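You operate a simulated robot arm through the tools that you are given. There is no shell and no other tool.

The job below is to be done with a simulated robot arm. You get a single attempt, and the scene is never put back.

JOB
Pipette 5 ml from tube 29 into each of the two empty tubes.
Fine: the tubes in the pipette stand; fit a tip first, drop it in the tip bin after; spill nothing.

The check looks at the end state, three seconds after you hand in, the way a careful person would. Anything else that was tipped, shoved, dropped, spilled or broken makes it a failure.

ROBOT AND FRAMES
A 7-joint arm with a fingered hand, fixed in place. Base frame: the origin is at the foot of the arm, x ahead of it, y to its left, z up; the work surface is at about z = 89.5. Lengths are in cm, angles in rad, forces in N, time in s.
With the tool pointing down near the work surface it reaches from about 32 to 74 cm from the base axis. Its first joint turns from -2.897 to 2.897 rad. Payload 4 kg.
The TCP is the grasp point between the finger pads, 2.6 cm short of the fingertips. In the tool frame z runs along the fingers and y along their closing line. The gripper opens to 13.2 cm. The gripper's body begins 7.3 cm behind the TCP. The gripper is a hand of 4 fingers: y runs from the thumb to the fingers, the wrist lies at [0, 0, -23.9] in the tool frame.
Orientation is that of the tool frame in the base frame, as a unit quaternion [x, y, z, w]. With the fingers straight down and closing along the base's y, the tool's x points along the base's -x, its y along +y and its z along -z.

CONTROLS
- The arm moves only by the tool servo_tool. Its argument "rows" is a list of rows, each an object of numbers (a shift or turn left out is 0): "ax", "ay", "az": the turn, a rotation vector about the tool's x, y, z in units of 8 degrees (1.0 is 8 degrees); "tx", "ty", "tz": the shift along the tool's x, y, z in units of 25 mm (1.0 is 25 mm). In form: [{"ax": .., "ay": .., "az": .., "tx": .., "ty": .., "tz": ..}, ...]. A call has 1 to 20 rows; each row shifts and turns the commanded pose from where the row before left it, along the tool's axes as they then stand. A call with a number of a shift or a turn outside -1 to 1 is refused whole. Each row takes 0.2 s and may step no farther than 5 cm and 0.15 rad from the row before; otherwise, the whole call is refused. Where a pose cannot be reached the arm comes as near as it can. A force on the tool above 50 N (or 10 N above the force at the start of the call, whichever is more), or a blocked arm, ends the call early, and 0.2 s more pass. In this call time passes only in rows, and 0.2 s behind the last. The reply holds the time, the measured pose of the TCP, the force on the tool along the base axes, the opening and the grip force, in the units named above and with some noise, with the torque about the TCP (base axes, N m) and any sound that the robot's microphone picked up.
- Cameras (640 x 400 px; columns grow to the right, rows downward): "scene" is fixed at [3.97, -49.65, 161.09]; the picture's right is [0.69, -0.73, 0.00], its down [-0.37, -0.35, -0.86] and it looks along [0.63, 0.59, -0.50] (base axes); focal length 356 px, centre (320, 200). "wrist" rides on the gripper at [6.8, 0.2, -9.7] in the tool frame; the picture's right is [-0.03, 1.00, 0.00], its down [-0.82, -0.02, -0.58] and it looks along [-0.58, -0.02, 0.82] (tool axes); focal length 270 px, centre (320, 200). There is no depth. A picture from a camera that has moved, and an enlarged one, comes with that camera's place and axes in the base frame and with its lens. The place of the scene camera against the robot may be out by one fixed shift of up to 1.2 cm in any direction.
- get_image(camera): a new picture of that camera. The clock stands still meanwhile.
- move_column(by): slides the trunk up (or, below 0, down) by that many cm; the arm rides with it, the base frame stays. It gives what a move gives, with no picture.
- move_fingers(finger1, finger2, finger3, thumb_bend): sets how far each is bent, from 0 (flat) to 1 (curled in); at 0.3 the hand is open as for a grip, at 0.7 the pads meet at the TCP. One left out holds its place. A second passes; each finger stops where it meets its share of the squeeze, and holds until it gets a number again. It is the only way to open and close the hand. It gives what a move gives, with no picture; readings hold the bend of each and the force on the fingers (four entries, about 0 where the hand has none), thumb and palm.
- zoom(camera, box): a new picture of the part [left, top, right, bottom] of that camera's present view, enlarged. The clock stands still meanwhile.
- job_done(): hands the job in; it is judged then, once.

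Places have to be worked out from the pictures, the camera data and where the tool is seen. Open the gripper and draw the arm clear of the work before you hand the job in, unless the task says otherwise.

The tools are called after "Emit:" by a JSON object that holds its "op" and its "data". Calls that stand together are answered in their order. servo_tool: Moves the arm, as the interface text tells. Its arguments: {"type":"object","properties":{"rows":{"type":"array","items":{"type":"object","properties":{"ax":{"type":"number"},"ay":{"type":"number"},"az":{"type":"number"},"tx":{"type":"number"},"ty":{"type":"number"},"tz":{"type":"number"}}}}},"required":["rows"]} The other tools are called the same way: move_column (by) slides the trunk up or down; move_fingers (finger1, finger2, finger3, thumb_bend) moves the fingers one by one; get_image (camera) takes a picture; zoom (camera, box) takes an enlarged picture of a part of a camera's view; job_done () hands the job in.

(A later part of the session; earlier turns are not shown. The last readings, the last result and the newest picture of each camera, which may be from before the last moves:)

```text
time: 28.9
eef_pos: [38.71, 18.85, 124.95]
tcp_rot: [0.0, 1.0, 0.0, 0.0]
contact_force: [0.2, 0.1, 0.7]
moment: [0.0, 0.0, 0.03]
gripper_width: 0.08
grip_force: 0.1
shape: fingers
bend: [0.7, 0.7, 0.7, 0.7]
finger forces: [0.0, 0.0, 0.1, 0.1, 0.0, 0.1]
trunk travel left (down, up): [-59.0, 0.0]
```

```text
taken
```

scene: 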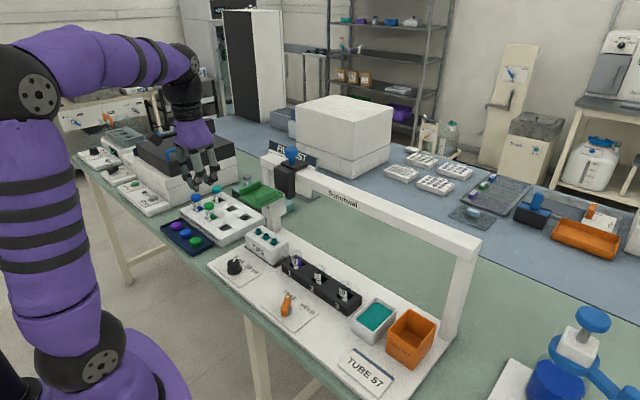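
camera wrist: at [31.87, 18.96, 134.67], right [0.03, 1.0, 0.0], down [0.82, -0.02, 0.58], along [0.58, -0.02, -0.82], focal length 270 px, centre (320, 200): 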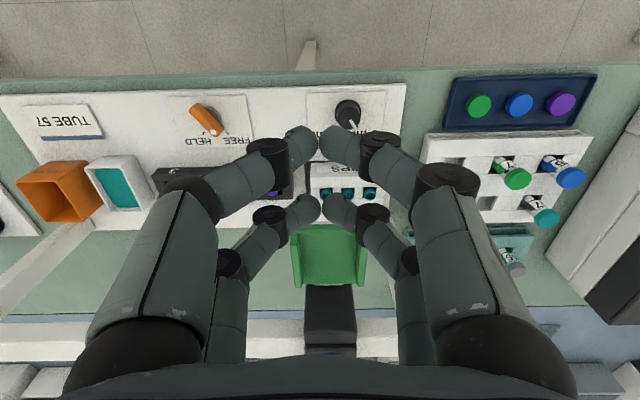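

I'll open the fingers, pitch the hand 40° and lower the trunk to look horizontally at the nozzle and tips. I'll zoom on the dial first.

Emit:
{"op": "zoom", "data": {"camera": "wrist", "box": [290, 80, 410, 155]}}

Emit:
{"op": "move_fingers", "data": {"finger1": 0.25, "finger2": 0.25, "finger3": 0.25, "thumb_bend": 0.25}}

Emit:
{"op": "servo_tool", "data": {"rows": [{"ay": -1}, {"ay": -1}, {"ay": -1}, {"ay": -1}, {"ay": -1}]}}

Emit:
{"op": "move_column", "data": {"by": -13}}

Emit:
{"op": "get_image", "data": {"camera": "wrist"}}

Emit:
{"op": "zoom", "data": {"camera": "wrist", "box": [230, 0, 430, 200]}}

```text
5.33 times, centred on (350, 118) of wrist
camera zoom: at [31.87, 18.96, 134.67], right [0.03, 1.0, 0.0], down [0.82, -0.02, 0.58], along [0.58, -0.02, -0.82], focal length 1442 px, centre (160, 640)
```

zoom: 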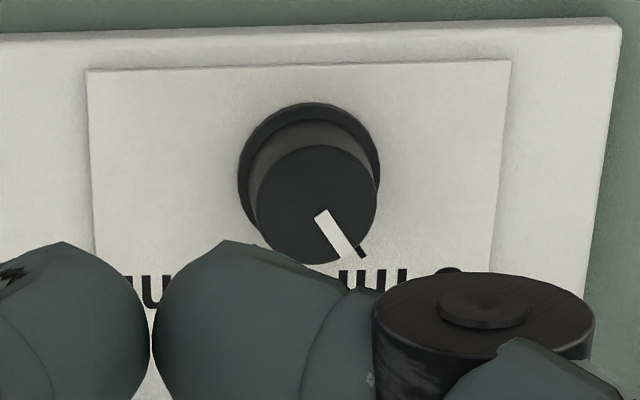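

```text
time: 29.9
eef_pos: [38.84, 18.72, 125.04]
tcp_rot: [0.001, 1.0, 0.0, 0.0]
contact_force: [-0.1, 0.6, 0.1]
moment: [-0.01, 0.0, 0.03]
gripper_width: 14.31
grip_force: 0.0
shape: fingers
bend: [0.25, 0.25, 0.25, 0.25]
finger forces: [0.1, 0.1, 0.0, 0.0, 0.1, 0.1]
trunk travel left (down, up): [-59.0, 0.0]
```

```text
time: 31.1
eef_pos: [38.86, 18.79, 125.13]
tcp_rot: [0.0, 0.939, 0.001, 0.344]
contact_force: [-0.2, 1.0, 0.1]
moment: [-0.04, -0.02, 0.02]
gripper_width: 14.3
grip_force: 0.1
shape: fingers
bend: [0.25, 0.25, 0.25, 0.25]
finger forces: [0.0, 0.1, 0.0, 0.0, 0.0, 0.1]
trunk travel left (down, up): [-59.0, 0.0]
```

```text
time: 32.7
eef_pos: [38.9, 18.71, 112.03]
tcp_rot: [0.001, 0.94, -0.001, 0.342]
contact_force: [-1.3, -0.6, 0.0]
moment: [-0.02, 0.02, -0.03]
gripper_width: 14.31
grip_force: 0.1
shape: fingers
bend: [0.25, 0.25, 0.25, 0.25]
finger forces: [0.0, 0.1, 0.1, 0.1, 0.1, 0.0]
trunk travel left (down, up): [-46.0, 13.0]
```

```text
taken
camera wrist: at [27.45, 18.95, 115.02], right [0.02, 1.0, 0.02], down [0.25, -0.02, 0.97], along [0.97, -0.02, -0.25], focal length 270 px, centre (320, 200)
```

wrist: 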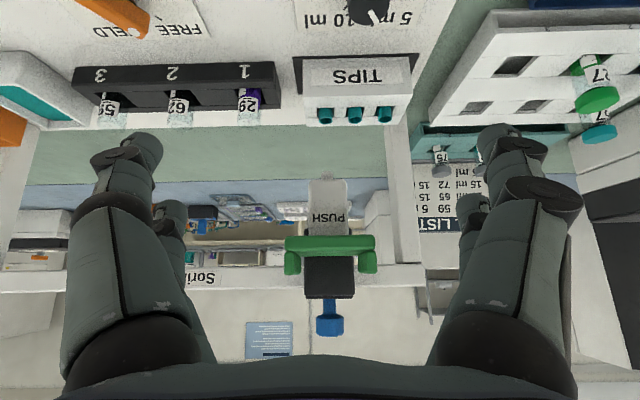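

```text
2.00 times, centred on (330, 100) of wrist
camera zoom: at [27.45, 18.95, 115.02], right [0.02, 1.0, 0.02], down [0.25, -0.02, 0.97], along [0.97, -0.02, -0.25], focal length 541 px, centre (300, 400)
```

zoom: 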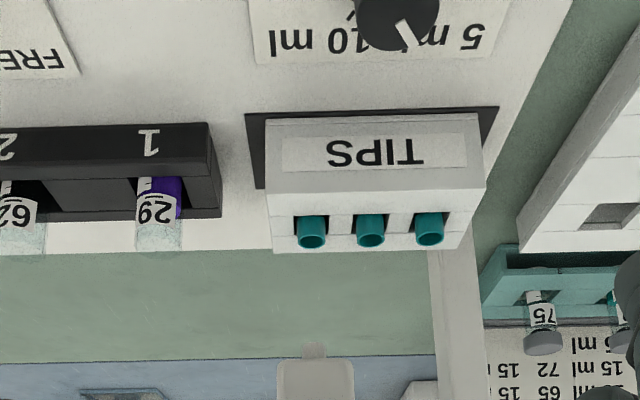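

The dial pointer is on the 5 ml tick. From the front, the nozzle (y≈19.41) lines up with the nearest tip (y≈19.42), which I'll cross-check from the scene camera.

Emit:
{"op": "zoom", "data": {"camera": "scene", "box": [220, 140, 330, 270]}}

Emit:
{"op": "zoom", "data": {"camera": "wrist", "box": [290, 80, 410, 200]}}

```text
3.08 times, centred on (275, 205) of scene
camera zoom: at [3.97, -49.65, 161.09], right [0.69, -0.73, 0.0], down [-0.37, -0.35, -0.86], along [0.63, 0.59, -0.5], focal length 1094 px, centre (458, 185)
```

zoom: 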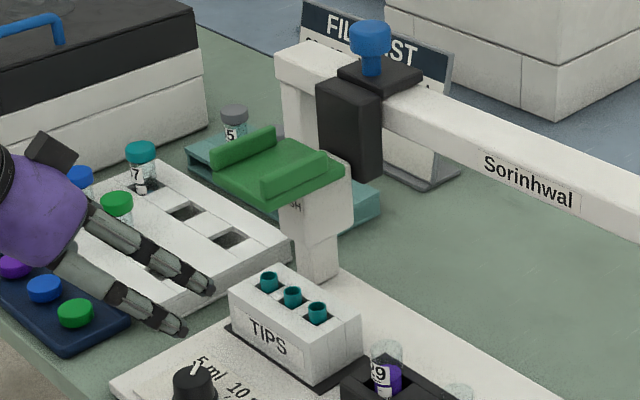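

```text
3.33 times, centred on (350, 140) of wrist
camera zoom: at [27.45, 18.95, 115.02], right [0.02, 1.0, 0.02], down [0.25, -0.02, 0.97], along [0.97, -0.02, -0.25], focal length 901 px, centre (220, 400)
```

zoom: 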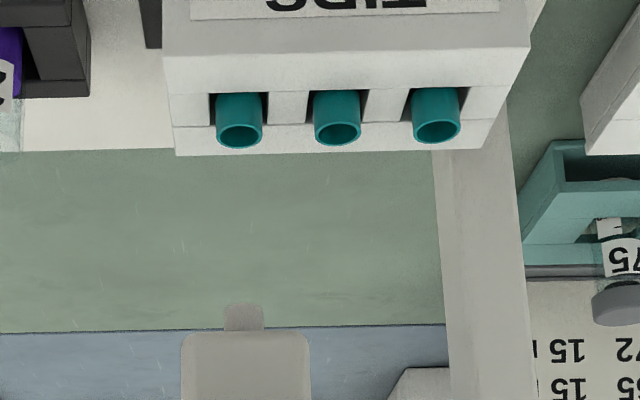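

The alignment is good: nozzle and tip are both at y≈19.35. I'll return to tool-down with a closed fist and go above the saddle centre to push down.

Emit:
{"op": "move_column", "data": {"by": 13}}

Emit:
{"op": "servo_tool", "data": {"rows": [{"ay": 1}, {"ay": 1}, {"ay": 1}, {"ay": 1}, {"ay": 1}]}}

Emit:
{"op": "move_fingers", "data": {"finger1": 0.7, "finger2": 0.7, "finger3": 0.7, "thumb_bend": 0.7}}

Emit:
{"op": "servo_tool", "data": {"rows": [{"tx": -1, "ty": 0.2}, {"tx": -1}, {"tx": -1}, {"tx": -1}, {"tx": -1}, {"tx": -1}, {"tz": 1}, {"tz": 1}, {"tz": 0.8}]}}

Emit:
{"op": "get_image", "data": {"camera": "wrist"}}

Emit:
{"op": "zoom", "data": {"camera": "scene", "box": [220, 140, 330, 270]}}

```text
time: 34.3
eef_pos: [38.94, 18.75, 124.99]
tcp_rot: [0.001, 0.94, 0.0, 0.342]
contact_force: [-0.3, -0.6, 0.1]
moment: [0.0, -0.01, 0.02]
gripper_width: 14.32
grip_force: 0.1
shape: fingers
bend: [0.25, 0.25, 0.25, 0.25]
finger forces: [0.0, 0.0, 0.1, 0.0, 0.0, 0.1]
trunk travel left (down, up): [-59.0, 0.0]
```

```text
time: 35.5
eef_pos: [38.93, 18.7, 124.86]
tcp_rot: [0.0, 1.0, 0.0, -0.002]
contact_force: [0.9, 0.1, 0.2]
moment: [-0.05, -0.01, -0.05]
gripper_width: 14.29
grip_force: 0.0
shape: fingers
bend: [0.25, 0.25, 0.25, 0.25]
finger forces: [0.1, 0.0, 0.0, 0.0, 0.0, 0.0]
trunk travel left (down, up): [-59.0, 0.0]
```

```text
time: 36.5
eef_pos: [38.91, 18.95, 124.95]
tcp_rot: [0.001, 1.0, 0.001, 0.0]
contact_force: [-1.0, 0.5, 0.0]
moment: [0.02, -0.01, 0.0]
gripper_width: 0.13
grip_force: 0.0
shape: fingers
bend: [0.7, 0.7, 0.7, 0.7]
finger forces: [0.1, 0.0, 0.1, 0.0, 0.1, 0.1]
trunk travel left (down, up): [-59.0, 0.0]
```

```text
time: 38.5
eef_pos: [53.97, 19.32, 117.93]
tcp_rot: [0.001, 1.0, 0.0, 0.0]
contact_force: [0.8, -1.5, 0.4]
moment: [0.01, 0.0, 0.02]
gripper_width: 0.21
grip_force: 0.0
shape: fingers
bend: [0.7, 0.7, 0.7, 0.7]
finger forces: [0.2, 0.0, 0.0, 0.0, 0.1, 0.1]
trunk travel left (down, up): [-59.0, 0.0]
```

```text
taken
camera wrist: at [47.15, 19.48, 127.68], right [0.03, 1.0, 0.0], down [0.82, -0.02, 0.58], along [0.58, -0.02, -0.82], focal length 270 px, centre (320, 200)
```

wrist: 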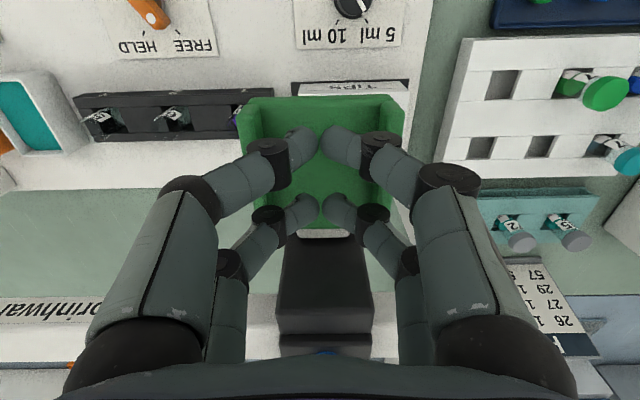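

```text
3.08 times, centred on (275, 205) of scene
camera zoom: at [3.97, -49.65, 161.09], right [0.69, -0.73, 0.0], down [-0.37, -0.35, -0.86], along [0.63, 0.59, -0.5], focal length 1094 px, centre (458, 185)
```

zoom: 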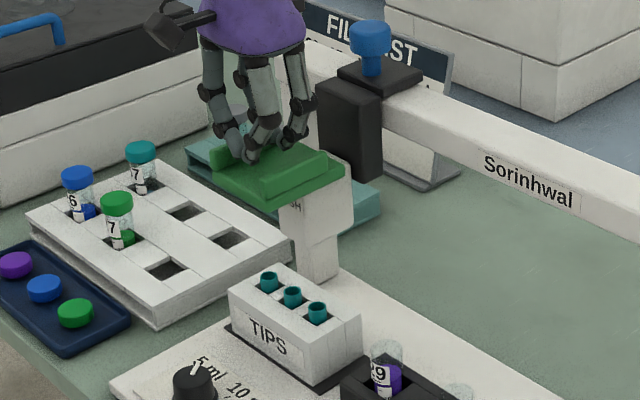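

The hand is centred over the saddle. I'll push down in moderate steps to just above where I expect the tip rim, then check.

Emit:
{"op": "servo_tool", "data": {"rows": [{"tz": 0.4}, {"tz": 0.2}, {"tz": 0.2}, {"tz": 0.3}, {"tz": 0.3}, {"tz": 0.3}, {"tz": 0.3}, {"tz": 0.3}, {"tz": 0.3}]}}

Emit:
{"op": "zoom", "data": {"camera": "scene", "box": [220, 140, 330, 270]}}

Emit:
{"op": "get_image", "data": {"camera": "wrist"}}

```text
time: 40.5
eef_pos: [53.83, 19.26, 111.33]
tcp_rot: [0.001, 1.0, 0.001, 0.0]
contact_force: [-0.3, 1.4, 4.7]
moment: [-0.01, -0.03, 0.04]
gripper_width: 0.04
grip_force: 3.2
shape: fingers
bend: [0.7, 0.7, 0.7, 0.7]
finger forces: [1.0, 2.1, 3.0, 0.1, 0.1, 0.1]
trunk travel left (down, up): [-59.0, 0.0]
```

```text
3.08 times, centred on (275, 205) of scene
camera zoom: at [3.97, -49.65, 161.09], right [0.69, -0.73, 0.0], down [-0.37, -0.35, -0.86], along [0.63, 0.59, -0.5], focal length 1094 px, centre (458, 185)
```

zoom: 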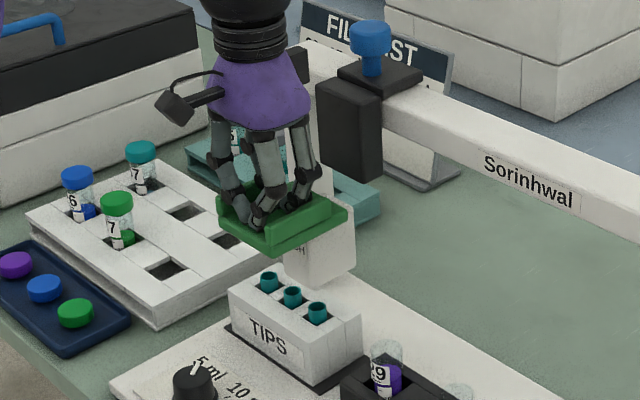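

```text
taken
camera wrist: at [47.07, 19.46, 121.13], right [0.03, 1.0, 0.0], down [0.82, -0.02, 0.58], along [0.58, -0.02, -0.82], focal length 270 px, centre (320, 200)
```

wrist: 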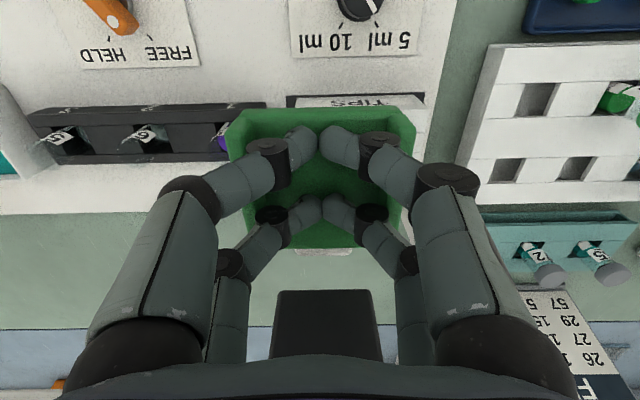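

Pushing takes about 5 N and the saddle is down roughly 5 cm. I'll zoom in on the nozzle and rack before seating.

Emit:
{"op": "zoom", "data": {"camera": "scene", "box": [240, 200, 300, 260]}}

```text
6.67 times, centred on (270, 230) of scene
camera zoom: at [3.97, -49.65, 161.09], right [0.69, -0.73, 0.0], down [-0.37, -0.35, -0.86], along [0.63, 0.59, -0.5], focal length 2370 px, centre (653, 0)
```

zoom: 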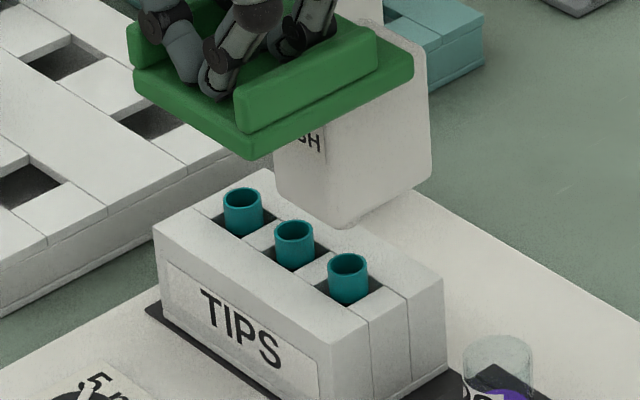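

The nozzle stub is hidden under the body, which fits with about 3 cm still to go. I'll continue and use fine steps near contact.

Emit:
{"op": "servo_tool", "data": {"rows": [{"tz": 0.3}, {"tz": 0.3}, {"tz": 0.3}, {"tz": 0.1}, {"tz": 0.1}, {"tz": 0.1}, {"tz": 0.1}]}}

Emit:
{"op": "zoom", "data": {"camera": "scene", "box": [240, 200, 300, 260]}}

```text
time: 42.1
eef_pos: [53.83, 19.27, 108.26]
tcp_rot: [0.002, 1.0, 0.0, 0.0]
contact_force: [1.3, 0.8, 6.3]
moment: [-0.04, -0.08, 0.03]
gripper_width: 0.06
grip_force: 3.5
shape: fingers
bend: [0.7, 0.7, 0.7, 0.7]
finger forces: [1.0, 2.4, 4.7, 0.0, 0.1, 0.1]
trunk travel left (down, up): [-59.0, 0.0]
```

```text
6.67 times, centred on (270, 230) of scene
camera zoom: at [3.97, -49.65, 161.09], right [0.69, -0.73, 0.0], down [-0.37, -0.35, -0.86], along [0.63, 0.59, -0.5], focal length 2370 px, centre (653, 0)
```

zoom: 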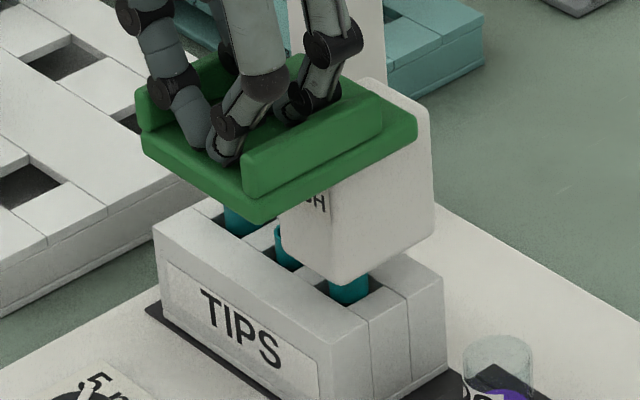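

The body is directly over the tip and the force is still only the spring's. I'll keep pressing in fine steps to seat the tip.

Emit:
{"op": "servo_tool", "data": {"rows": [{"tz": 0.1}, {"tz": 0.1}, {"tz": 0.1}, {"tz": 0.1}]}}

Emit:
{"op": "zoom", "data": {"camera": "scene", "box": [240, 200, 300, 260]}}

```text
time: 43.1
eef_pos: [53.9, 19.24, 107.72]
tcp_rot: [0.001, 1.0, 0.001, 0.005]
contact_force: [1.5, -0.2, 50.4]
moment: [-0.2, 0.25, 0.23]
gripper_width: 0.0
grip_force: 28.5
shape: fingers
bend: [0.71, 0.71, 0.71, 0.71]
finger forces: [9.3, 17.5, 8.5, 0.1, 22.1, 0.1]
trunk travel left (down, up): [-59.0, 0.0]
```

```text
6.67 times, centred on (270, 230) of scene
camera zoom: at [3.97, -49.65, 161.09], right [0.69, -0.73, 0.0], down [-0.37, -0.35, -0.86], along [0.63, 0.59, -0.5], focal length 2370 px, centre (653, 0)
```

zoom: 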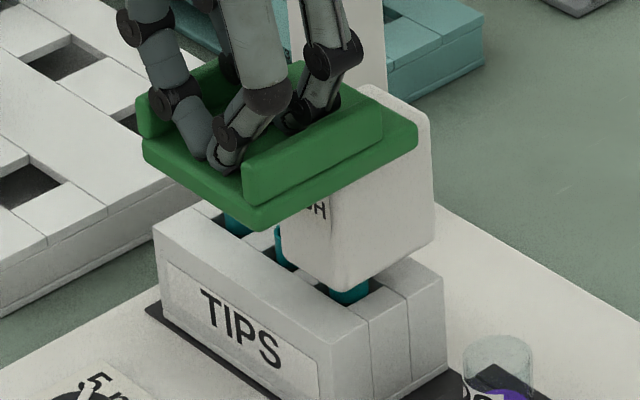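

The force rose sharply to 50 N, so the nozzle has seated hard. I'll raise slowly and see whether the tip comes with it.

Emit:
{"op": "servo_tool", "data": {"rows": [{"tz": -0.1}, {"tz": -0.1}, {"tz": -0.2}, {"tz": -0.3}, {"tz": -0.3}, {"tz": -0.3}, {"tz": -0.3}]}}

Emit:
{"op": "zoom", "data": {"camera": "scene", "box": [240, 200, 300, 260]}}

```text
time: 44.7
eef_pos: [53.76, 19.2, 111.14]
tcp_rot: [0.0, 1.0, 0.0, 0.0]
contact_force: [-3.7, 0.6, 4.8]
moment: [-0.01, 0.02, 0.05]
gripper_width: 0.0
grip_force: 4.6
shape: fingers
bend: [0.7, 0.7, 0.7, 0.7]
finger forces: [0.9, 2.5, 4.4, 0.0, 1.4, 0.0]
trunk travel left (down, up): [-59.0, 0.0]
```

```text
6.67 times, centred on (270, 230) of scene
camera zoom: at [3.97, -49.65, 161.09], right [0.69, -0.73, 0.0], down [-0.37, -0.35, -0.86], along [0.63, 0.59, -0.5], focal length 2370 px, centre (653, 0)
```

zoom: 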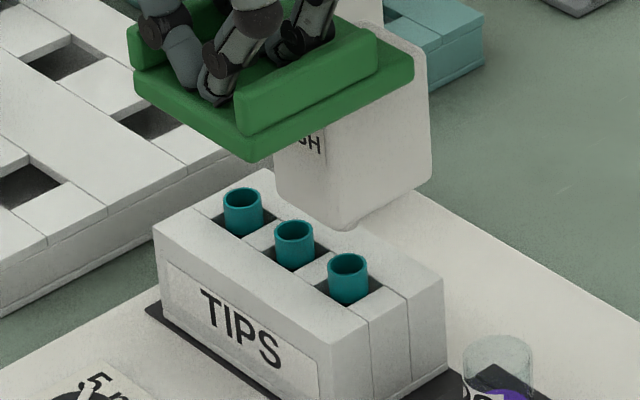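

The tip stayed in the rack. Before trying again I'll check the alignment under higher magnification.

Emit:
{"op": "zoom", "data": {"camera": "scene", "box": [262, 210, 292, 240]}}

Emit:
{"op": "get_image", "data": {"camera": "wrist"}}

```text
13.33 times, centred on (277, 225) of scene
camera zoom: at [3.97, -49.65, 161.09], right [0.69, -0.73, 0.0], down [-0.37, -0.35, -0.86], along [0.63, 0.59, -0.5], focal length 4740 px, centre (893, -133)
```

zoom: 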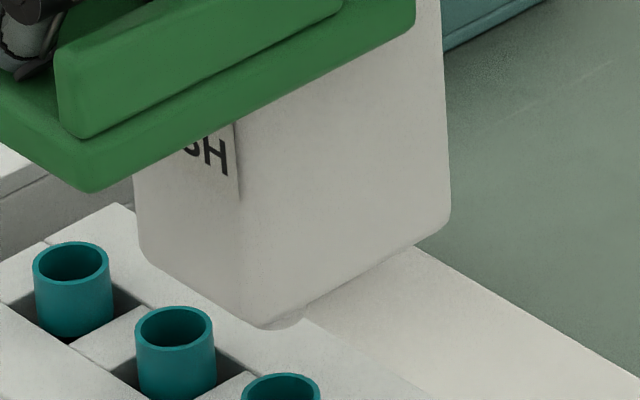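

```text
taken
camera wrist: at [47.01, 19.4, 120.94], right [0.03, 1.0, 0.0], down [0.82, -0.02, 0.58], along [0.58, -0.01, -0.82], focal length 270 px, centre (320, 200)
```

wrist: 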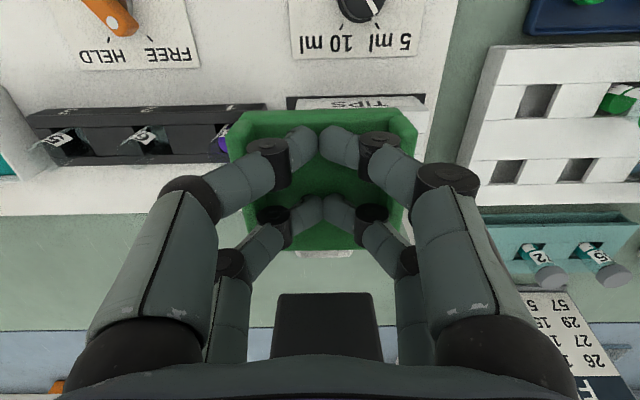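

By this view the nozzle is about 0.3–0.4 cm toward −y of the tip, probably because the carriage crept when I pressed. I'll nudge +0.35 cm while the fingers grip the plate and re-check.

Emit:
{"op": "servo_tool", "data": {"rows": [{"ty": 0.07}, {"ty": 0.07}]}}

Emit:
{"op": "zoom", "data": {"camera": "scene", "box": [262, 210, 292, 240]}}

```text
time: 45.3
eef_pos: [53.95, 19.47, 111.23]
tcp_rot: [0.001, 1.0, 0.0, 0.001]
contact_force: [-1.6, -2.9, 4.5]
moment: [-0.03, 0.02, -0.01]
gripper_width: 0.0
grip_force: 5.0
shape: fingers
bend: [0.7, 0.7, 0.7, 0.7]
finger forces: [2.1, 3.6, 3.2, 0.1, 2.1, 0.1]
trunk travel left (down, up): [-59.0, 0.0]
```

```text
13.33 times, centred on (277, 225) of scene
camera zoom: at [3.97, -49.65, 161.09], right [0.69, -0.73, 0.0], down [-0.37, -0.35, -0.86], along [0.63, 0.59, -0.5], focal length 4740 px, centre (893, -133)
```

zoom: 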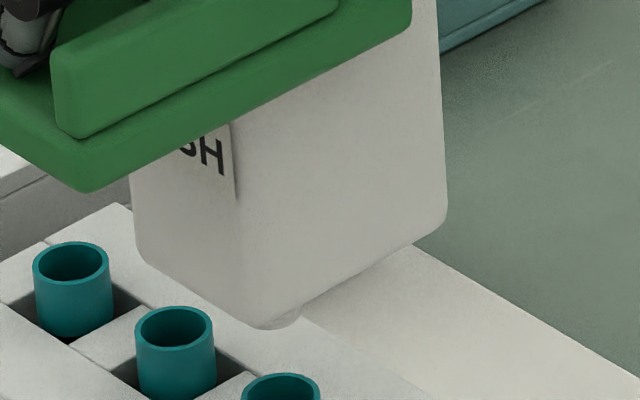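

The carriage moved only about 0.15 cm. I'll zoom in further on the visible stub edge to judge its centre.

Emit:
{"op": "zoom", "data": {"camera": "scene", "box": [270, 220, 284, 234]}}

```text
16.00 times, centred on (277, 227) of scene
camera zoom: at [3.97, -49.65, 161.09], right [0.69, -0.73, 0.0], down [-0.37, -0.35, -0.86], along [0.63, 0.59, -0.5], focal length 5688 px, centre (1008, -232)
```

zoom: 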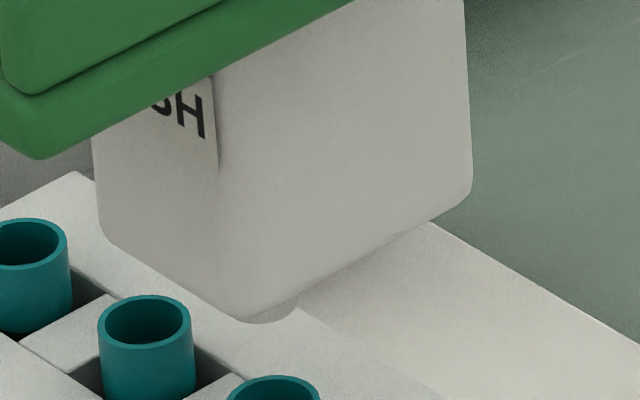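

The stub centre now projects onto the tip centre to within about 0.05 cm. I'll push down again and hold at full force for a moment.

Emit:
{"op": "servo_tool", "data": {"rows": [{"tz": 0.3}, {"tz": 0.3}, {"tz": 0.3}, {"tz": 0.2}, {"tz": 0.1}, {"tz": 0.1}, {"tz": 0.05}, {"tz": 0.05}, {"tz": 0.05}, {"tz": 0.05}]}}

Emit:
{"op": "zoom", "data": {"camera": "scene", "box": [262, 210, 292, 240]}}

```text
time: 47.5
eef_pos: [53.87, 19.71, 107.84]
tcp_rot: [0.001, 1.0, 0.001, 0.003]
contact_force: [4.0, -3.4, 33.6]
moment: [-0.19, 0.12, 0.12]
gripper_width: 0.0
grip_force: 16.8
shape: fingers
bend: [0.71, 0.7, 0.7, 0.7]
finger forces: [5.8, 5.6, 6.0, 0.1, 16.8, 0.1]
trunk travel left (down, up): [-59.0, 0.0]
```

```text
13.33 times, centred on (277, 225) of scene
camera zoom: at [3.97, -49.65, 161.09], right [0.69, -0.73, 0.0], down [-0.37, -0.35, -0.86], along [0.63, 0.59, -0.5], focal length 4740 px, centre (893, -133)
```

zoom: 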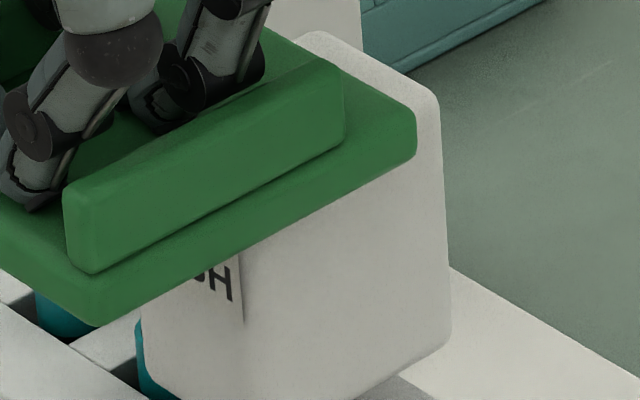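

I'm at 34 N and it's still closing. I'll press a little further and hold.

Emit:
{"op": "servo_tool", "data": {"rows": [{"tz": 0.04}, {"tz": 0.03}, {}, {}, {}]}}

Emit:
{"op": "zoom", "data": {"camera": "scene", "box": [262, 220, 292, 250]}}

```text
time: 48.7
eef_pos: [53.98, 19.53, 107.71]
tcp_rot: [0.001, 1.0, 0.002, 0.004]
contact_force: [6.5, -5.5, 44.5]
moment: [-0.19, 0.21, 0.16]
gripper_width: 0.0
grip_force: 27.5
shape: fingers
bend: [0.71, 0.71, 0.71, 0.71]
finger forces: [8.7, 15.8, 7.1, 0.0, 22.9, 0.0]
trunk travel left (down, up): [-59.0, 0.0]
```

```text
13.33 times, centred on (277, 235) of scene
camera zoom: at [3.97, -49.65, 161.09], right [0.69, -0.73, 0.0], down [-0.37, -0.35, -0.86], along [0.63, 0.59, -0.5], focal length 4740 px, centre (893, -267)
```

zoom: 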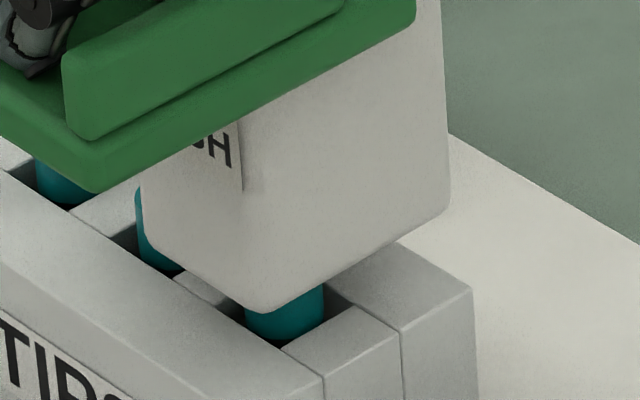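

The nozzle is about 1 cm inside the tip at 45 N. I'll lift again and look.

Emit:
{"op": "servo_tool", "data": {"rows": [{"tz": -0.1}, {"tz": -0.2}, {"tz": -0.3}, {"tz": -0.3}, {"tz": -0.3}]}}

Emit:
{"op": "zoom", "data": {"camera": "scene", "box": [262, 210, 292, 240]}}

```text
time: 49.9
eef_pos: [53.87, 19.6, 110.38]
tcp_rot: [0.002, 1.0, -0.001, -0.001]
contact_force: [-1.4, -6.0, 4.8]
moment: [-0.07, 0.08, 0.05]
gripper_width: 0.02
grip_force: 6.9
shape: fingers
bend: [0.7, 0.7, 0.7, 0.7]
finger forces: [2.5, 4.2, 2.9, 0.0, 4.6, 0.0]
trunk travel left (down, up): [-59.0, 0.0]
```

```text
13.33 times, centred on (277, 225) of scene
camera zoom: at [3.97, -49.65, 161.09], right [0.69, -0.73, 0.0], down [-0.37, -0.35, -0.86], along [0.63, 0.59, -0.5], focal length 4740 px, centre (893, -133)
```

zoom: 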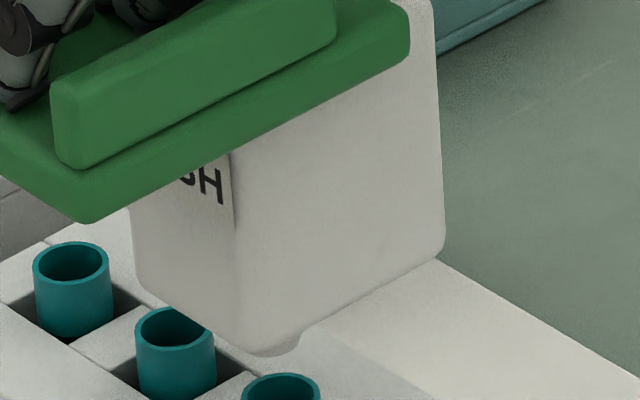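

The tip still isn't attached. I'll measure the stub-to-tip offset again in this state.

Emit:
{"op": "zoom", "data": {"camera": "scene", "box": [268, 222, 288, 242]}}

```text
16.00 times, centred on (278, 232) of scene
camera zoom: at [3.97, -49.65, 161.09], right [0.69, -0.73, 0.0], down [-0.37, -0.35, -0.86], along [0.63, 0.59, -0.5], focal length 5688 px, centre (992, -312)
```

zoom: 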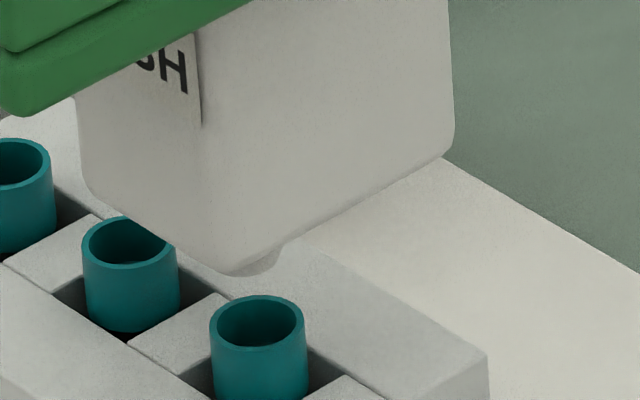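

Alignment looks within about 0.1 cm, so the FREE/HELD lever is the likely reason the tip isn't retained. I'll lift off the saddle and go look at the lever closely.

Emit:
{"op": "servo_tool", "data": {"rows": [{"tz": -0.6}, {"tz": -0.8}, {"tz": -1}, {"tz": -1}, {"tz": -1}, {"tz": -1}, {"tx": 1, "ty": -0.8}, {"tx": 1, "ty": -0.8}, {"tx": 1, "ty": -0.8}, {"tx": 1, "ty": -0.8}, {"tx": 1, "ty": -0.8}, {"ty": -1}, {"ty": -1}, {"ty": -1}]}}

Emit:
{"op": "get_image", "data": {"camera": "wrist"}}

Emit:
{"op": "get_image", "data": {"camera": "scene"}}

```text
time: 52.9
eef_pos: [41.47, 2.03, 123.67]
tcp_rot: [0.001, 1.0, -0.001, 0.0]
contact_force: [0.5, -0.3, -0.4]
moment: [0.02, 0.02, 0.0]
gripper_width: 0.09
grip_force: 0.0
shape: fingers
bend: [0.7, 0.7, 0.7, 0.7]
finger forces: [0.1, 0.1, 0.0, 0.0, 0.1, 0.0]
trunk travel left (down, up): [-59.0, 0.0]
```

```text
taken
camera wrist: at [34.53, 2.19, 133.39], right [0.03, 1.0, 0.0], down [0.82, -0.02, 0.58], along [0.58, -0.01, -0.82], focal length 270 px, centre (320, 200)
```

wrist: 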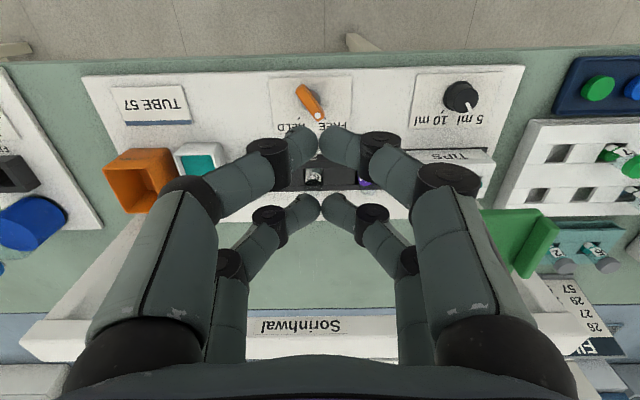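

```text
taken
```

scene: 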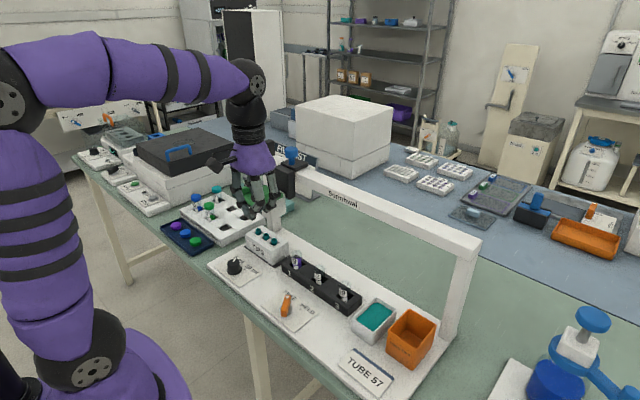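

I'll zoom in on the lever.

Emit:
{"op": "zoom", "data": {"camera": "wrist", "box": [260, 70, 360, 132]}}

Emit:
{"op": "zoom", "data": {"camera": "scene", "box": [250, 270, 330, 340]}}

```text
6.40 times, centred on (310, 101) of wrist
camera zoom: at [34.53, 2.19, 133.39], right [0.03, 1.0, 0.0], down [0.82, -0.02, 0.58], along [0.58, -0.01, -0.82], focal length 1730 px, centre (384, 834)
```

zoom: 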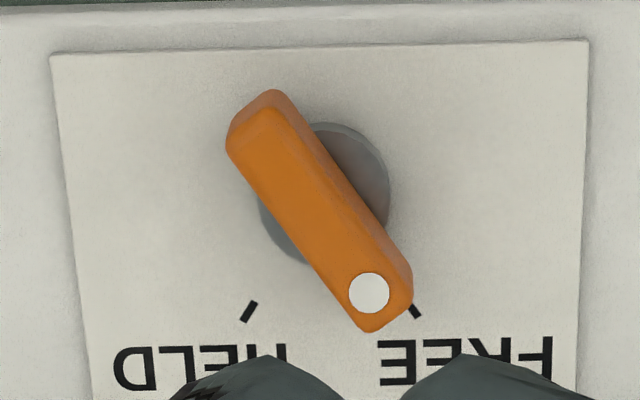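

```text
5.71 times, centred on (290, 305) of scene
camera zoom: at [3.97, -49.65, 161.09], right [0.69, -0.73, 0.0], down [-0.37, -0.35, -0.86], along [0.63, 0.59, -0.5], focal length 2032 px, centre (491, -400)
```

zoom: 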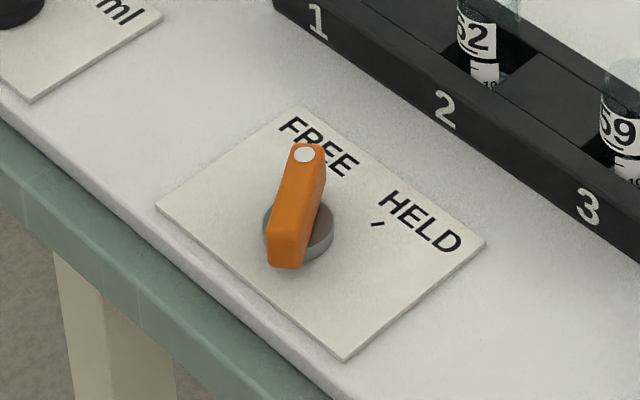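

The lever pivots at about (45.5, 0.5), and its dotted end at (47.2, 1.5, z≈94) points to FREE. I'll place the fist on its +y side and sweep the end toward −y to HELD.

Emit:
{"op": "servo_tool", "data": {"rows": [{"tx": -0.95, "ty": 0.45}, {"tx": -0.95, "ty": 0.45}, {"tx": -0.95, "ty": 0.4}]}}

Emit:
{"op": "move_column", "data": {"by": -25}}

Emit:
{"op": "get_image", "data": {"camera": "wrist"}}

Emit:
{"op": "zoom", "data": {"camera": "scene", "box": [210, 200, 370, 340]}}

```text
time: 53.7
eef_pos: [48.66, 5.36, 123.58]
tcp_rot: [0.001, 1.0, 0.0, -0.001]
contact_force: [0.0, 1.0, -0.8]
moment: [0.03, 0.02, 0.0]
gripper_width: 0.06
grip_force: 0.0
shape: fingers
bend: [0.7, 0.7, 0.7, 0.7]
finger forces: [0.0, 0.0, 0.0, 0.1, 0.0, 0.0]
trunk travel left (down, up): [-59.0, 0.0]
```

```text
time: 56.3
eef_pos: [48.59, 5.34, 98.65]
tcp_rot: [0.001, 1.0, 0.0, 0.0]
contact_force: [0.3, 0.0, -0.4]
moment: [-0.01, -0.03, -0.01]
gripper_width: 0.1
grip_force: 0.0
shape: fingers
bend: [0.7, 0.7, 0.7, 0.7]
finger forces: [0.0, 0.0, 0.0, 0.0, 0.0, 0.0]
trunk travel left (down, up): [-34.0, 25.0]
```

```text
taken
camera wrist: at [41.71, 5.45, 108.42], right [0.03, 1.0, 0.0], down [0.82, -0.02, 0.58], along [0.58, -0.01, -0.82], focal length 270 px, centre (320, 200)
```

wrist: 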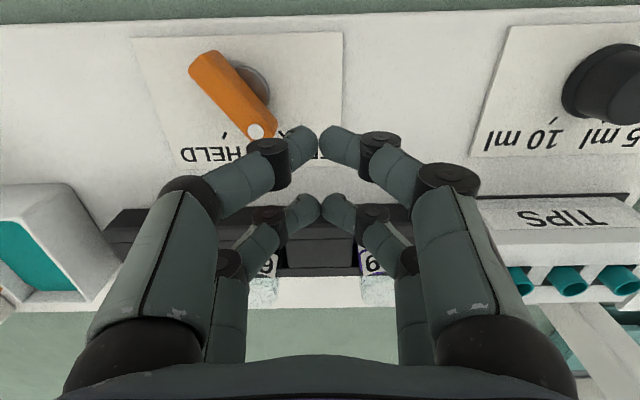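

```text
2.86 times, centred on (290, 270) of scene
camera zoom: at [3.97, -49.65, 161.09], right [0.69, -0.73, 0.0], down [-0.37, -0.35, -0.86], along [0.63, 0.59, -0.5], focal length 1016 px, centre (406, 0)
```

zoom: 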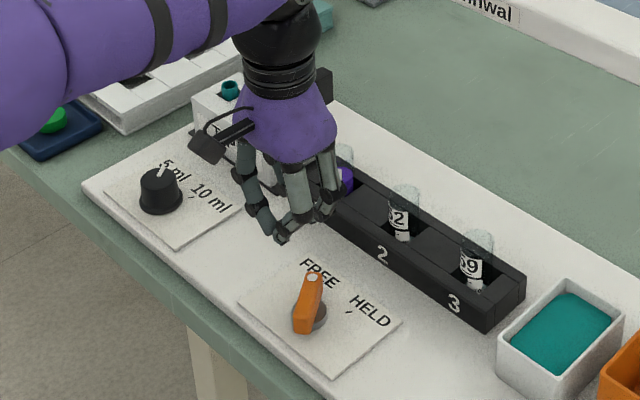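

The dotted end is at about (47.1, 1.9), so the fist is clear of it on the +y side. I'll lower the fingertips to lever height and sweep toward −y.

Emit:
{"op": "servo_tool", "data": {"rows": [{"tz": 0.5}, {"tz": 0.5}, {"tz": 0.3}, {"tz": 0.1}]}}

Emit:
{"op": "servo_tool", "data": {"rows": [{"ty": -0.2}, {"ty": -0.2}, {"ty": -0.2}, {"ty": -0.2}, {"ty": -0.2}, {"ty": -0.2}]}}

Emit:
{"op": "zoom", "data": {"camera": "scene", "box": [210, 200, 370, 340]}}

Emit:
{"op": "get_image", "data": {"camera": "wrist"}}

```text
time: 57.3
eef_pos: [48.55, 5.28, 95.17]
tcp_rot: [0.0, 1.0, 0.0, 0.0]
contact_force: [0.1, -0.6, -0.2]
moment: [0.0, 0.03, 0.01]
gripper_width: 0.09
grip_force: 0.0
shape: fingers
bend: [0.7, 0.7, 0.7, 0.7]
finger forces: [0.0, 0.1, 0.0, 0.1, 0.0, 0.0]
trunk travel left (down, up): [-34.0, 25.0]
```

```text
time: 58.7
eef_pos: [48.61, 2.33, 95.31]
tcp_rot: [0.0, 1.0, 0.0, 0.0]
contact_force: [0.5, 3.3, 1.3]
moment: [0.05, 0.02, -0.04]
gripper_width: 0.0
grip_force: 2.7
shape: fingers
bend: [0.7, 0.7, 0.7, 0.71]
finger forces: [0.1, 0.0, 0.1, 0.0, 4.7, 0.0]
trunk travel left (down, up): [-34.0, 25.0]
```

```text
2.86 times, centred on (290, 270) of scene
camera zoom: at [3.97, -49.65, 161.09], right [0.69, -0.73, 0.0], down [-0.37, -0.35, -0.86], along [0.63, 0.59, -0.5], focal length 1016 px, centre (406, 0)
```

zoom: 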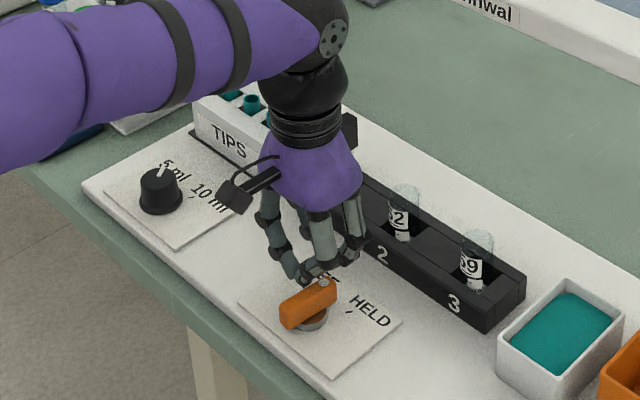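

```text
taken
camera wrist: at [41.73, 2.5, 104.97], right [0.03, 1.0, 0.0], down [0.82, -0.02, 0.58], along [0.58, -0.01, -0.82], focal length 270 px, centre (320, 200)
```

wrist: 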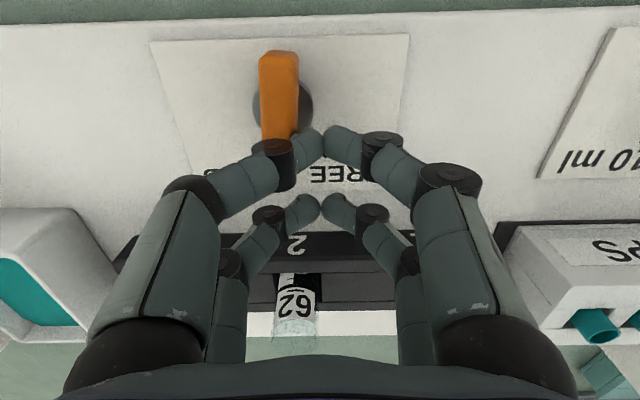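

The lever is turning, with the bar now pointing straight ahead. I'll keep sweeping toward −y to reach HELD.

Emit:
{"op": "servo_tool", "data": {"rows": [{"ty": -0.2}, {"ty": -0.2}, {"ty": -0.15}]}}

Emit:
{"op": "get_image", "data": {"camera": "wrist"}}

Emit:
{"op": "zoom", "data": {"camera": "scene", "box": [210, 200, 370, 340]}}

```text
time: 59.5
eef_pos: [48.6, 1.06, 95.18]
tcp_rot: [-0.001, 1.0, -0.001, 0.001]
contact_force: [4.6, 9.5, 7.6]
moment: [0.17, 0.07, -0.21]
gripper_width: 0.01
grip_force: 7.2
shape: fingers
bend: [0.67, 0.7, 0.7, 0.75]
finger forces: [0.1, 0.0, 0.1, 0.0, 14.4, 0.0]
trunk travel left (down, up): [-34.0, 25.0]
```

```text
taken
camera wrist: at [41.73, 1.21, 104.93], right [0.03, 1.0, 0.0], down [0.82, -0.02, 0.58], along [0.58, -0.01, -0.82], focal length 270 px, centre (320, 200)
```

wrist: 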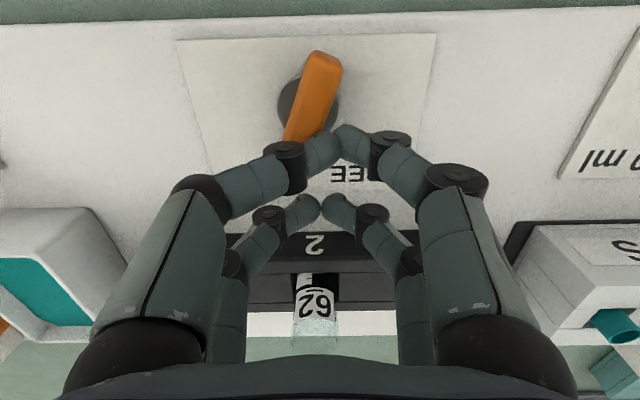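

```text
2.86 times, centred on (290, 270) of scene
camera zoom: at [3.97, -49.65, 161.09], right [0.69, -0.73, 0.0], down [-0.37, -0.35, -0.86], along [0.63, 0.59, -0.5], focal length 1016 px, centre (406, 0)
```

zoom: 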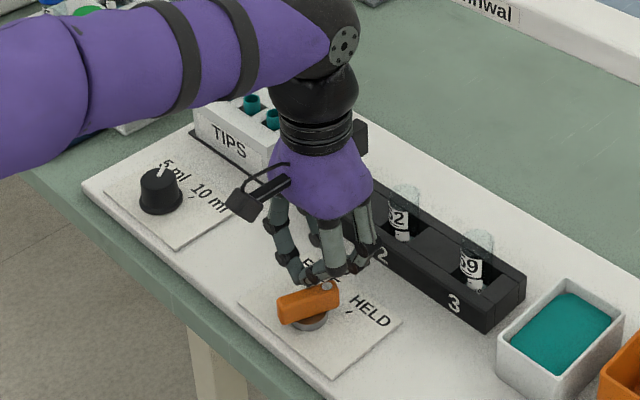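

The bar is about 20° past straight and resistance is rising (9.5 N). I'll push slightly more to reach the HELD mark, then back off and look.

Emit:
{"op": "servo_tool", "data": {"rows": [{"ty": -0.12}, {"ty": -0.12}, {"ty": -0.1}]}}

Emit:
{"op": "servo_tool", "data": {"rows": [{"ty": 0.6}, {"ty": 0.6}, {"tz": -1}, {"tz": -1}, {"tx": 0.8}, {"tx": 0.8}]}}

Emit:
{"op": "get_image", "data": {"camera": "wrist"}}

Emit:
{"op": "zoom", "data": {"camera": "scene", "box": [210, 200, 370, 340]}}

```text
time: 60.3
eef_pos: [48.63, 0.09, 95.25]
tcp_rot: [0.0, 1.0, 0.0, 0.001]
contact_force: [2.1, 7.2, 12.2]
moment: [0.2, 0.15, -0.15]
gripper_width: 0.0
grip_force: 8.0
shape: fingers
bend: [0.67, 0.7, 0.7, 0.75]
finger forces: [5.5, 0.1, 0.0, 0.0, 10.8, 0.0]
trunk travel left (down, up): [-34.0, 25.0]
```

```text
time: 61.7
eef_pos: [44.41, 3.09, 100.14]
tcp_rot: [0.0, 1.0, 0.0, 0.0]
contact_force: [0.1, 0.2, 0.3]
moment: [-0.01, 0.03, -0.04]
gripper_width: 0.11
grip_force: 0.1
shape: fingers
bend: [0.7, 0.7, 0.7, 0.7]
finger forces: [0.0, 0.0, 0.0, 0.0, 0.0, 0.0]
trunk travel left (down, up): [-34.0, 25.0]
```

```text
taken
camera wrist: at [37.58, 3.24, 109.88], right [0.03, 1.0, 0.0], down [0.82, -0.02, 0.58], along [0.58, -0.01, -0.82], focal length 270 px, centre (320, 200)
```

wrist: 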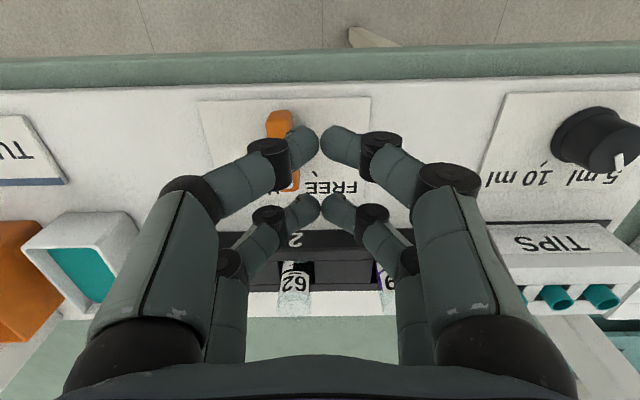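

```text
2.86 times, centred on (290, 270) of scene
camera zoom: at [3.97, -49.65, 161.09], right [0.69, -0.73, 0.0], down [-0.37, -0.35, -0.86], along [0.63, 0.59, -0.5], focal length 1016 px, centre (406, 0)
```

zoom: 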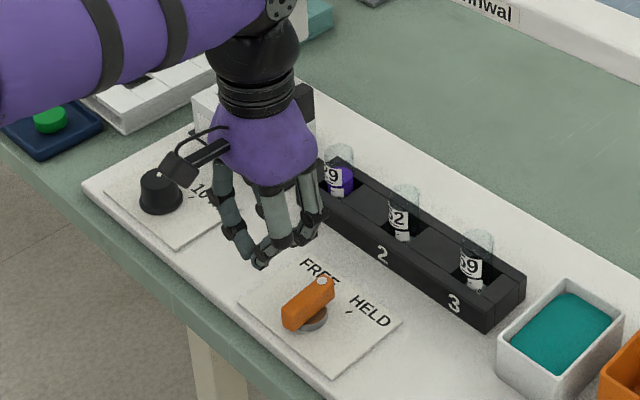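

The lever sits between the marks. The rounded fingertips rode up over it, and my retreat may have dragged it back. I'll retry about 1 cm lower and lift straight up afterwards.

Emit:
{"op": "servo_tool", "data": {"rows": [{"tx": -0.8, "ty": 0.3}, {"tx": -0.8, "ty": 0.3}, {"tz": 0.8}, {"tz": 0.8}, {"tz": 0.5}, {"tz": 0.2}]}}

Emit:
{"op": "get_image", "data": {"camera": "wrist"}}

```text
time: 63.1
eef_pos: [48.52, 4.48, 94.45]
tcp_rot: [0.001, 1.0, 0.0, 0.0]
contact_force: [0.7, 0.9, -0.9]
moment: [-0.02, 0.02, -0.02]
gripper_width: 0.09
grip_force: 0.0
shape: fingers
bend: [0.7, 0.7, 0.7, 0.7]
finger forces: [0.1, 0.0, 0.0, 0.0, 0.1, 0.0]
trunk travel left (down, up): [-34.0, 25.0]
```

```text
taken
camera wrist: at [41.72, 4.72, 104.2], right [0.03, 1.0, 0.0], down [0.82, -0.02, 0.58], along [0.58, -0.01, -0.82], focal length 270 px, centre (320, 200)
```

wrist: 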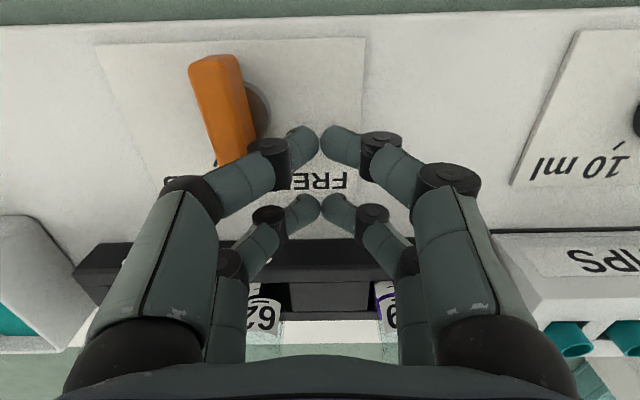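

The inclined fingertips ride over the lever, so I'll straddle it instead. I'll lift, half-open the fingers, centre over the pivot, close gently on the bar and twist.

Emit:
{"op": "servo_tool", "data": {"rows": [{"tz": -1}, {"tz": -1}, {"tz": -0.6}, {"tx": 0.6, "ty": -0.8}, {"tx": 0.6, "ty": -0.8}]}}

Emit:
{"op": "move_fingers", "data": {"finger1": 0.55, "finger2": 0.55, "finger3": 0.55, "thumb_bend": 0.55}}

Emit:
{"op": "get_image", "data": {"camera": "wrist"}}

Emit:
{"op": "zoom", "data": {"camera": "scene", "box": [210, 200, 370, 340]}}

```text
time: 64.3
eef_pos: [45.58, 0.51, 101.0]
tcp_rot: [0.0, 1.0, 0.0, 0.001]
contact_force: [-0.2, -0.1, -0.1]
moment: [0.01, 0.01, 0.01]
gripper_width: 0.13
grip_force: 0.0
shape: fingers
bend: [0.7, 0.7, 0.7, 0.7]
finger forces: [0.0, 0.1, 0.1, 0.0, 0.0, 0.0]
trunk travel left (down, up): [-34.0, 25.0]
```

```text
time: 65.3
eef_pos: [45.6, 0.52, 101.02]
tcp_rot: [0.0, 1.0, 0.0, -0.001]
contact_force: [1.0, 0.1, -1.0]
moment: [-0.03, -0.03, 0.0]
gripper_width: 4.84
grip_force: 0.0
shape: fingers
bend: [0.55, 0.55, 0.55, 0.55]
finger forces: [0.1, 0.0, 0.0, 0.1, 0.0, 0.0]
trunk travel left (down, up): [-34.0, 25.0]
```

```text
taken
camera wrist: at [38.81, 0.76, 110.71], right [0.03, 1.0, 0.0], down [0.82, -0.02, 0.58], along [0.58, -0.01, -0.82], focal length 270 px, centre (320, 200)
```

wrist: 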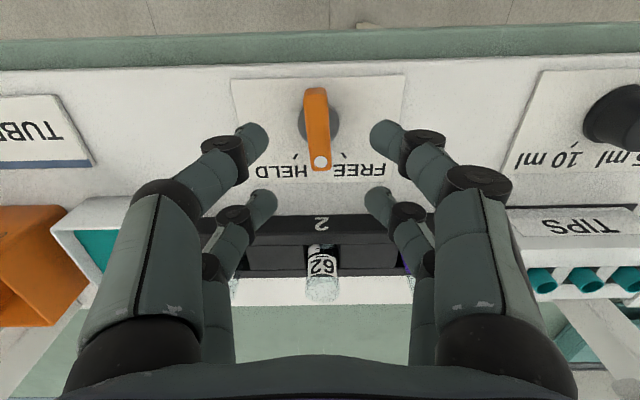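

```text
2.86 times, centred on (290, 270) of scene
camera zoom: at [3.97, -49.65, 161.09], right [0.69, -0.73, 0.0], down [-0.37, -0.35, -0.86], along [0.63, 0.59, -0.5], focal length 1016 px, centre (406, 0)
```

zoom: 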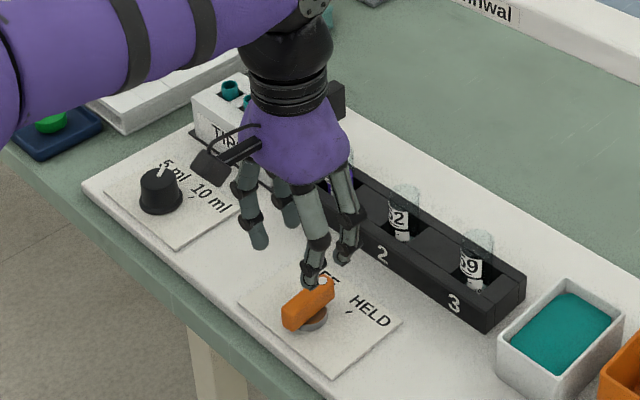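

The view is clear now: the lever points midway between the ticks. I'll lower around it and close.

Emit:
{"op": "servo_tool", "data": {"rows": [{"tz": 0.8}, {"tz": 0.8}, {"tz": 0.6}, {"tz": 0.3}, {"tz": 0.1}]}}

Emit:
{"op": "move_fingers", "data": {"finger1": 0.68, "finger2": 0.68, "finger3": 0.68, "thumb_bend": 0.68}}

Emit:
{"op": "get_image", "data": {"camera": "wrist"}}

```text
time: 66.5
eef_pos: [45.6, 0.45, 94.52]
tcp_rot: [0.0, 1.0, 0.0, 0.0]
contact_force: [0.4, 0.2, 0.7]
moment: [0.01, -0.02, 0.02]
gripper_width: 4.86
grip_force: 0.1
shape: fingers
bend: [0.55, 0.55, 0.55, 0.55]
finger forces: [0.0, 0.0, 0.1, 0.0, 0.0, 0.0]
trunk travel left (down, up): [-34.0, 25.0]
```

```text
time: 67.5
eef_pos: [45.64, 0.34, 94.44]
tcp_rot: [0.0, 1.0, 0.0, -0.001]
contact_force: [-0.5, -0.8, -1.0]
moment: [-0.01, 0.05, -0.01]
gripper_width: 1.4
grip_force: 3.8
shape: fingers
bend: [0.66, 0.66, 0.66, 0.67]
finger forces: [1.9, 1.6, 1.6, 0.0, 2.2, 0.0]
trunk travel left (down, up): [-34.0, 25.0]
```

```text
taken
camera wrist: at [38.77, 0.65, 104.18], right [0.03, 1.0, 0.0], down [0.82, -0.02, 0.58], along [0.58, -0.01, -0.82], focal length 270 px, centre (320, 200)
```

wrist: 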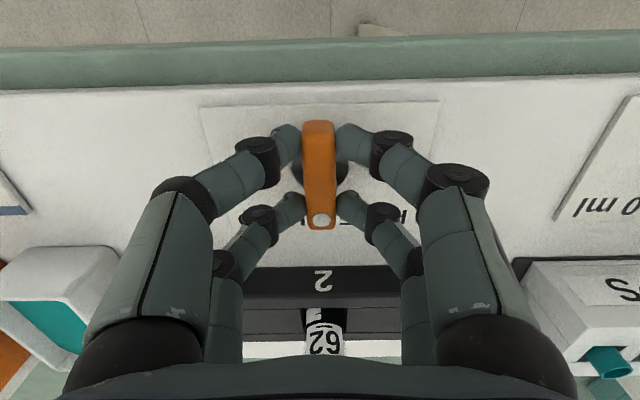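

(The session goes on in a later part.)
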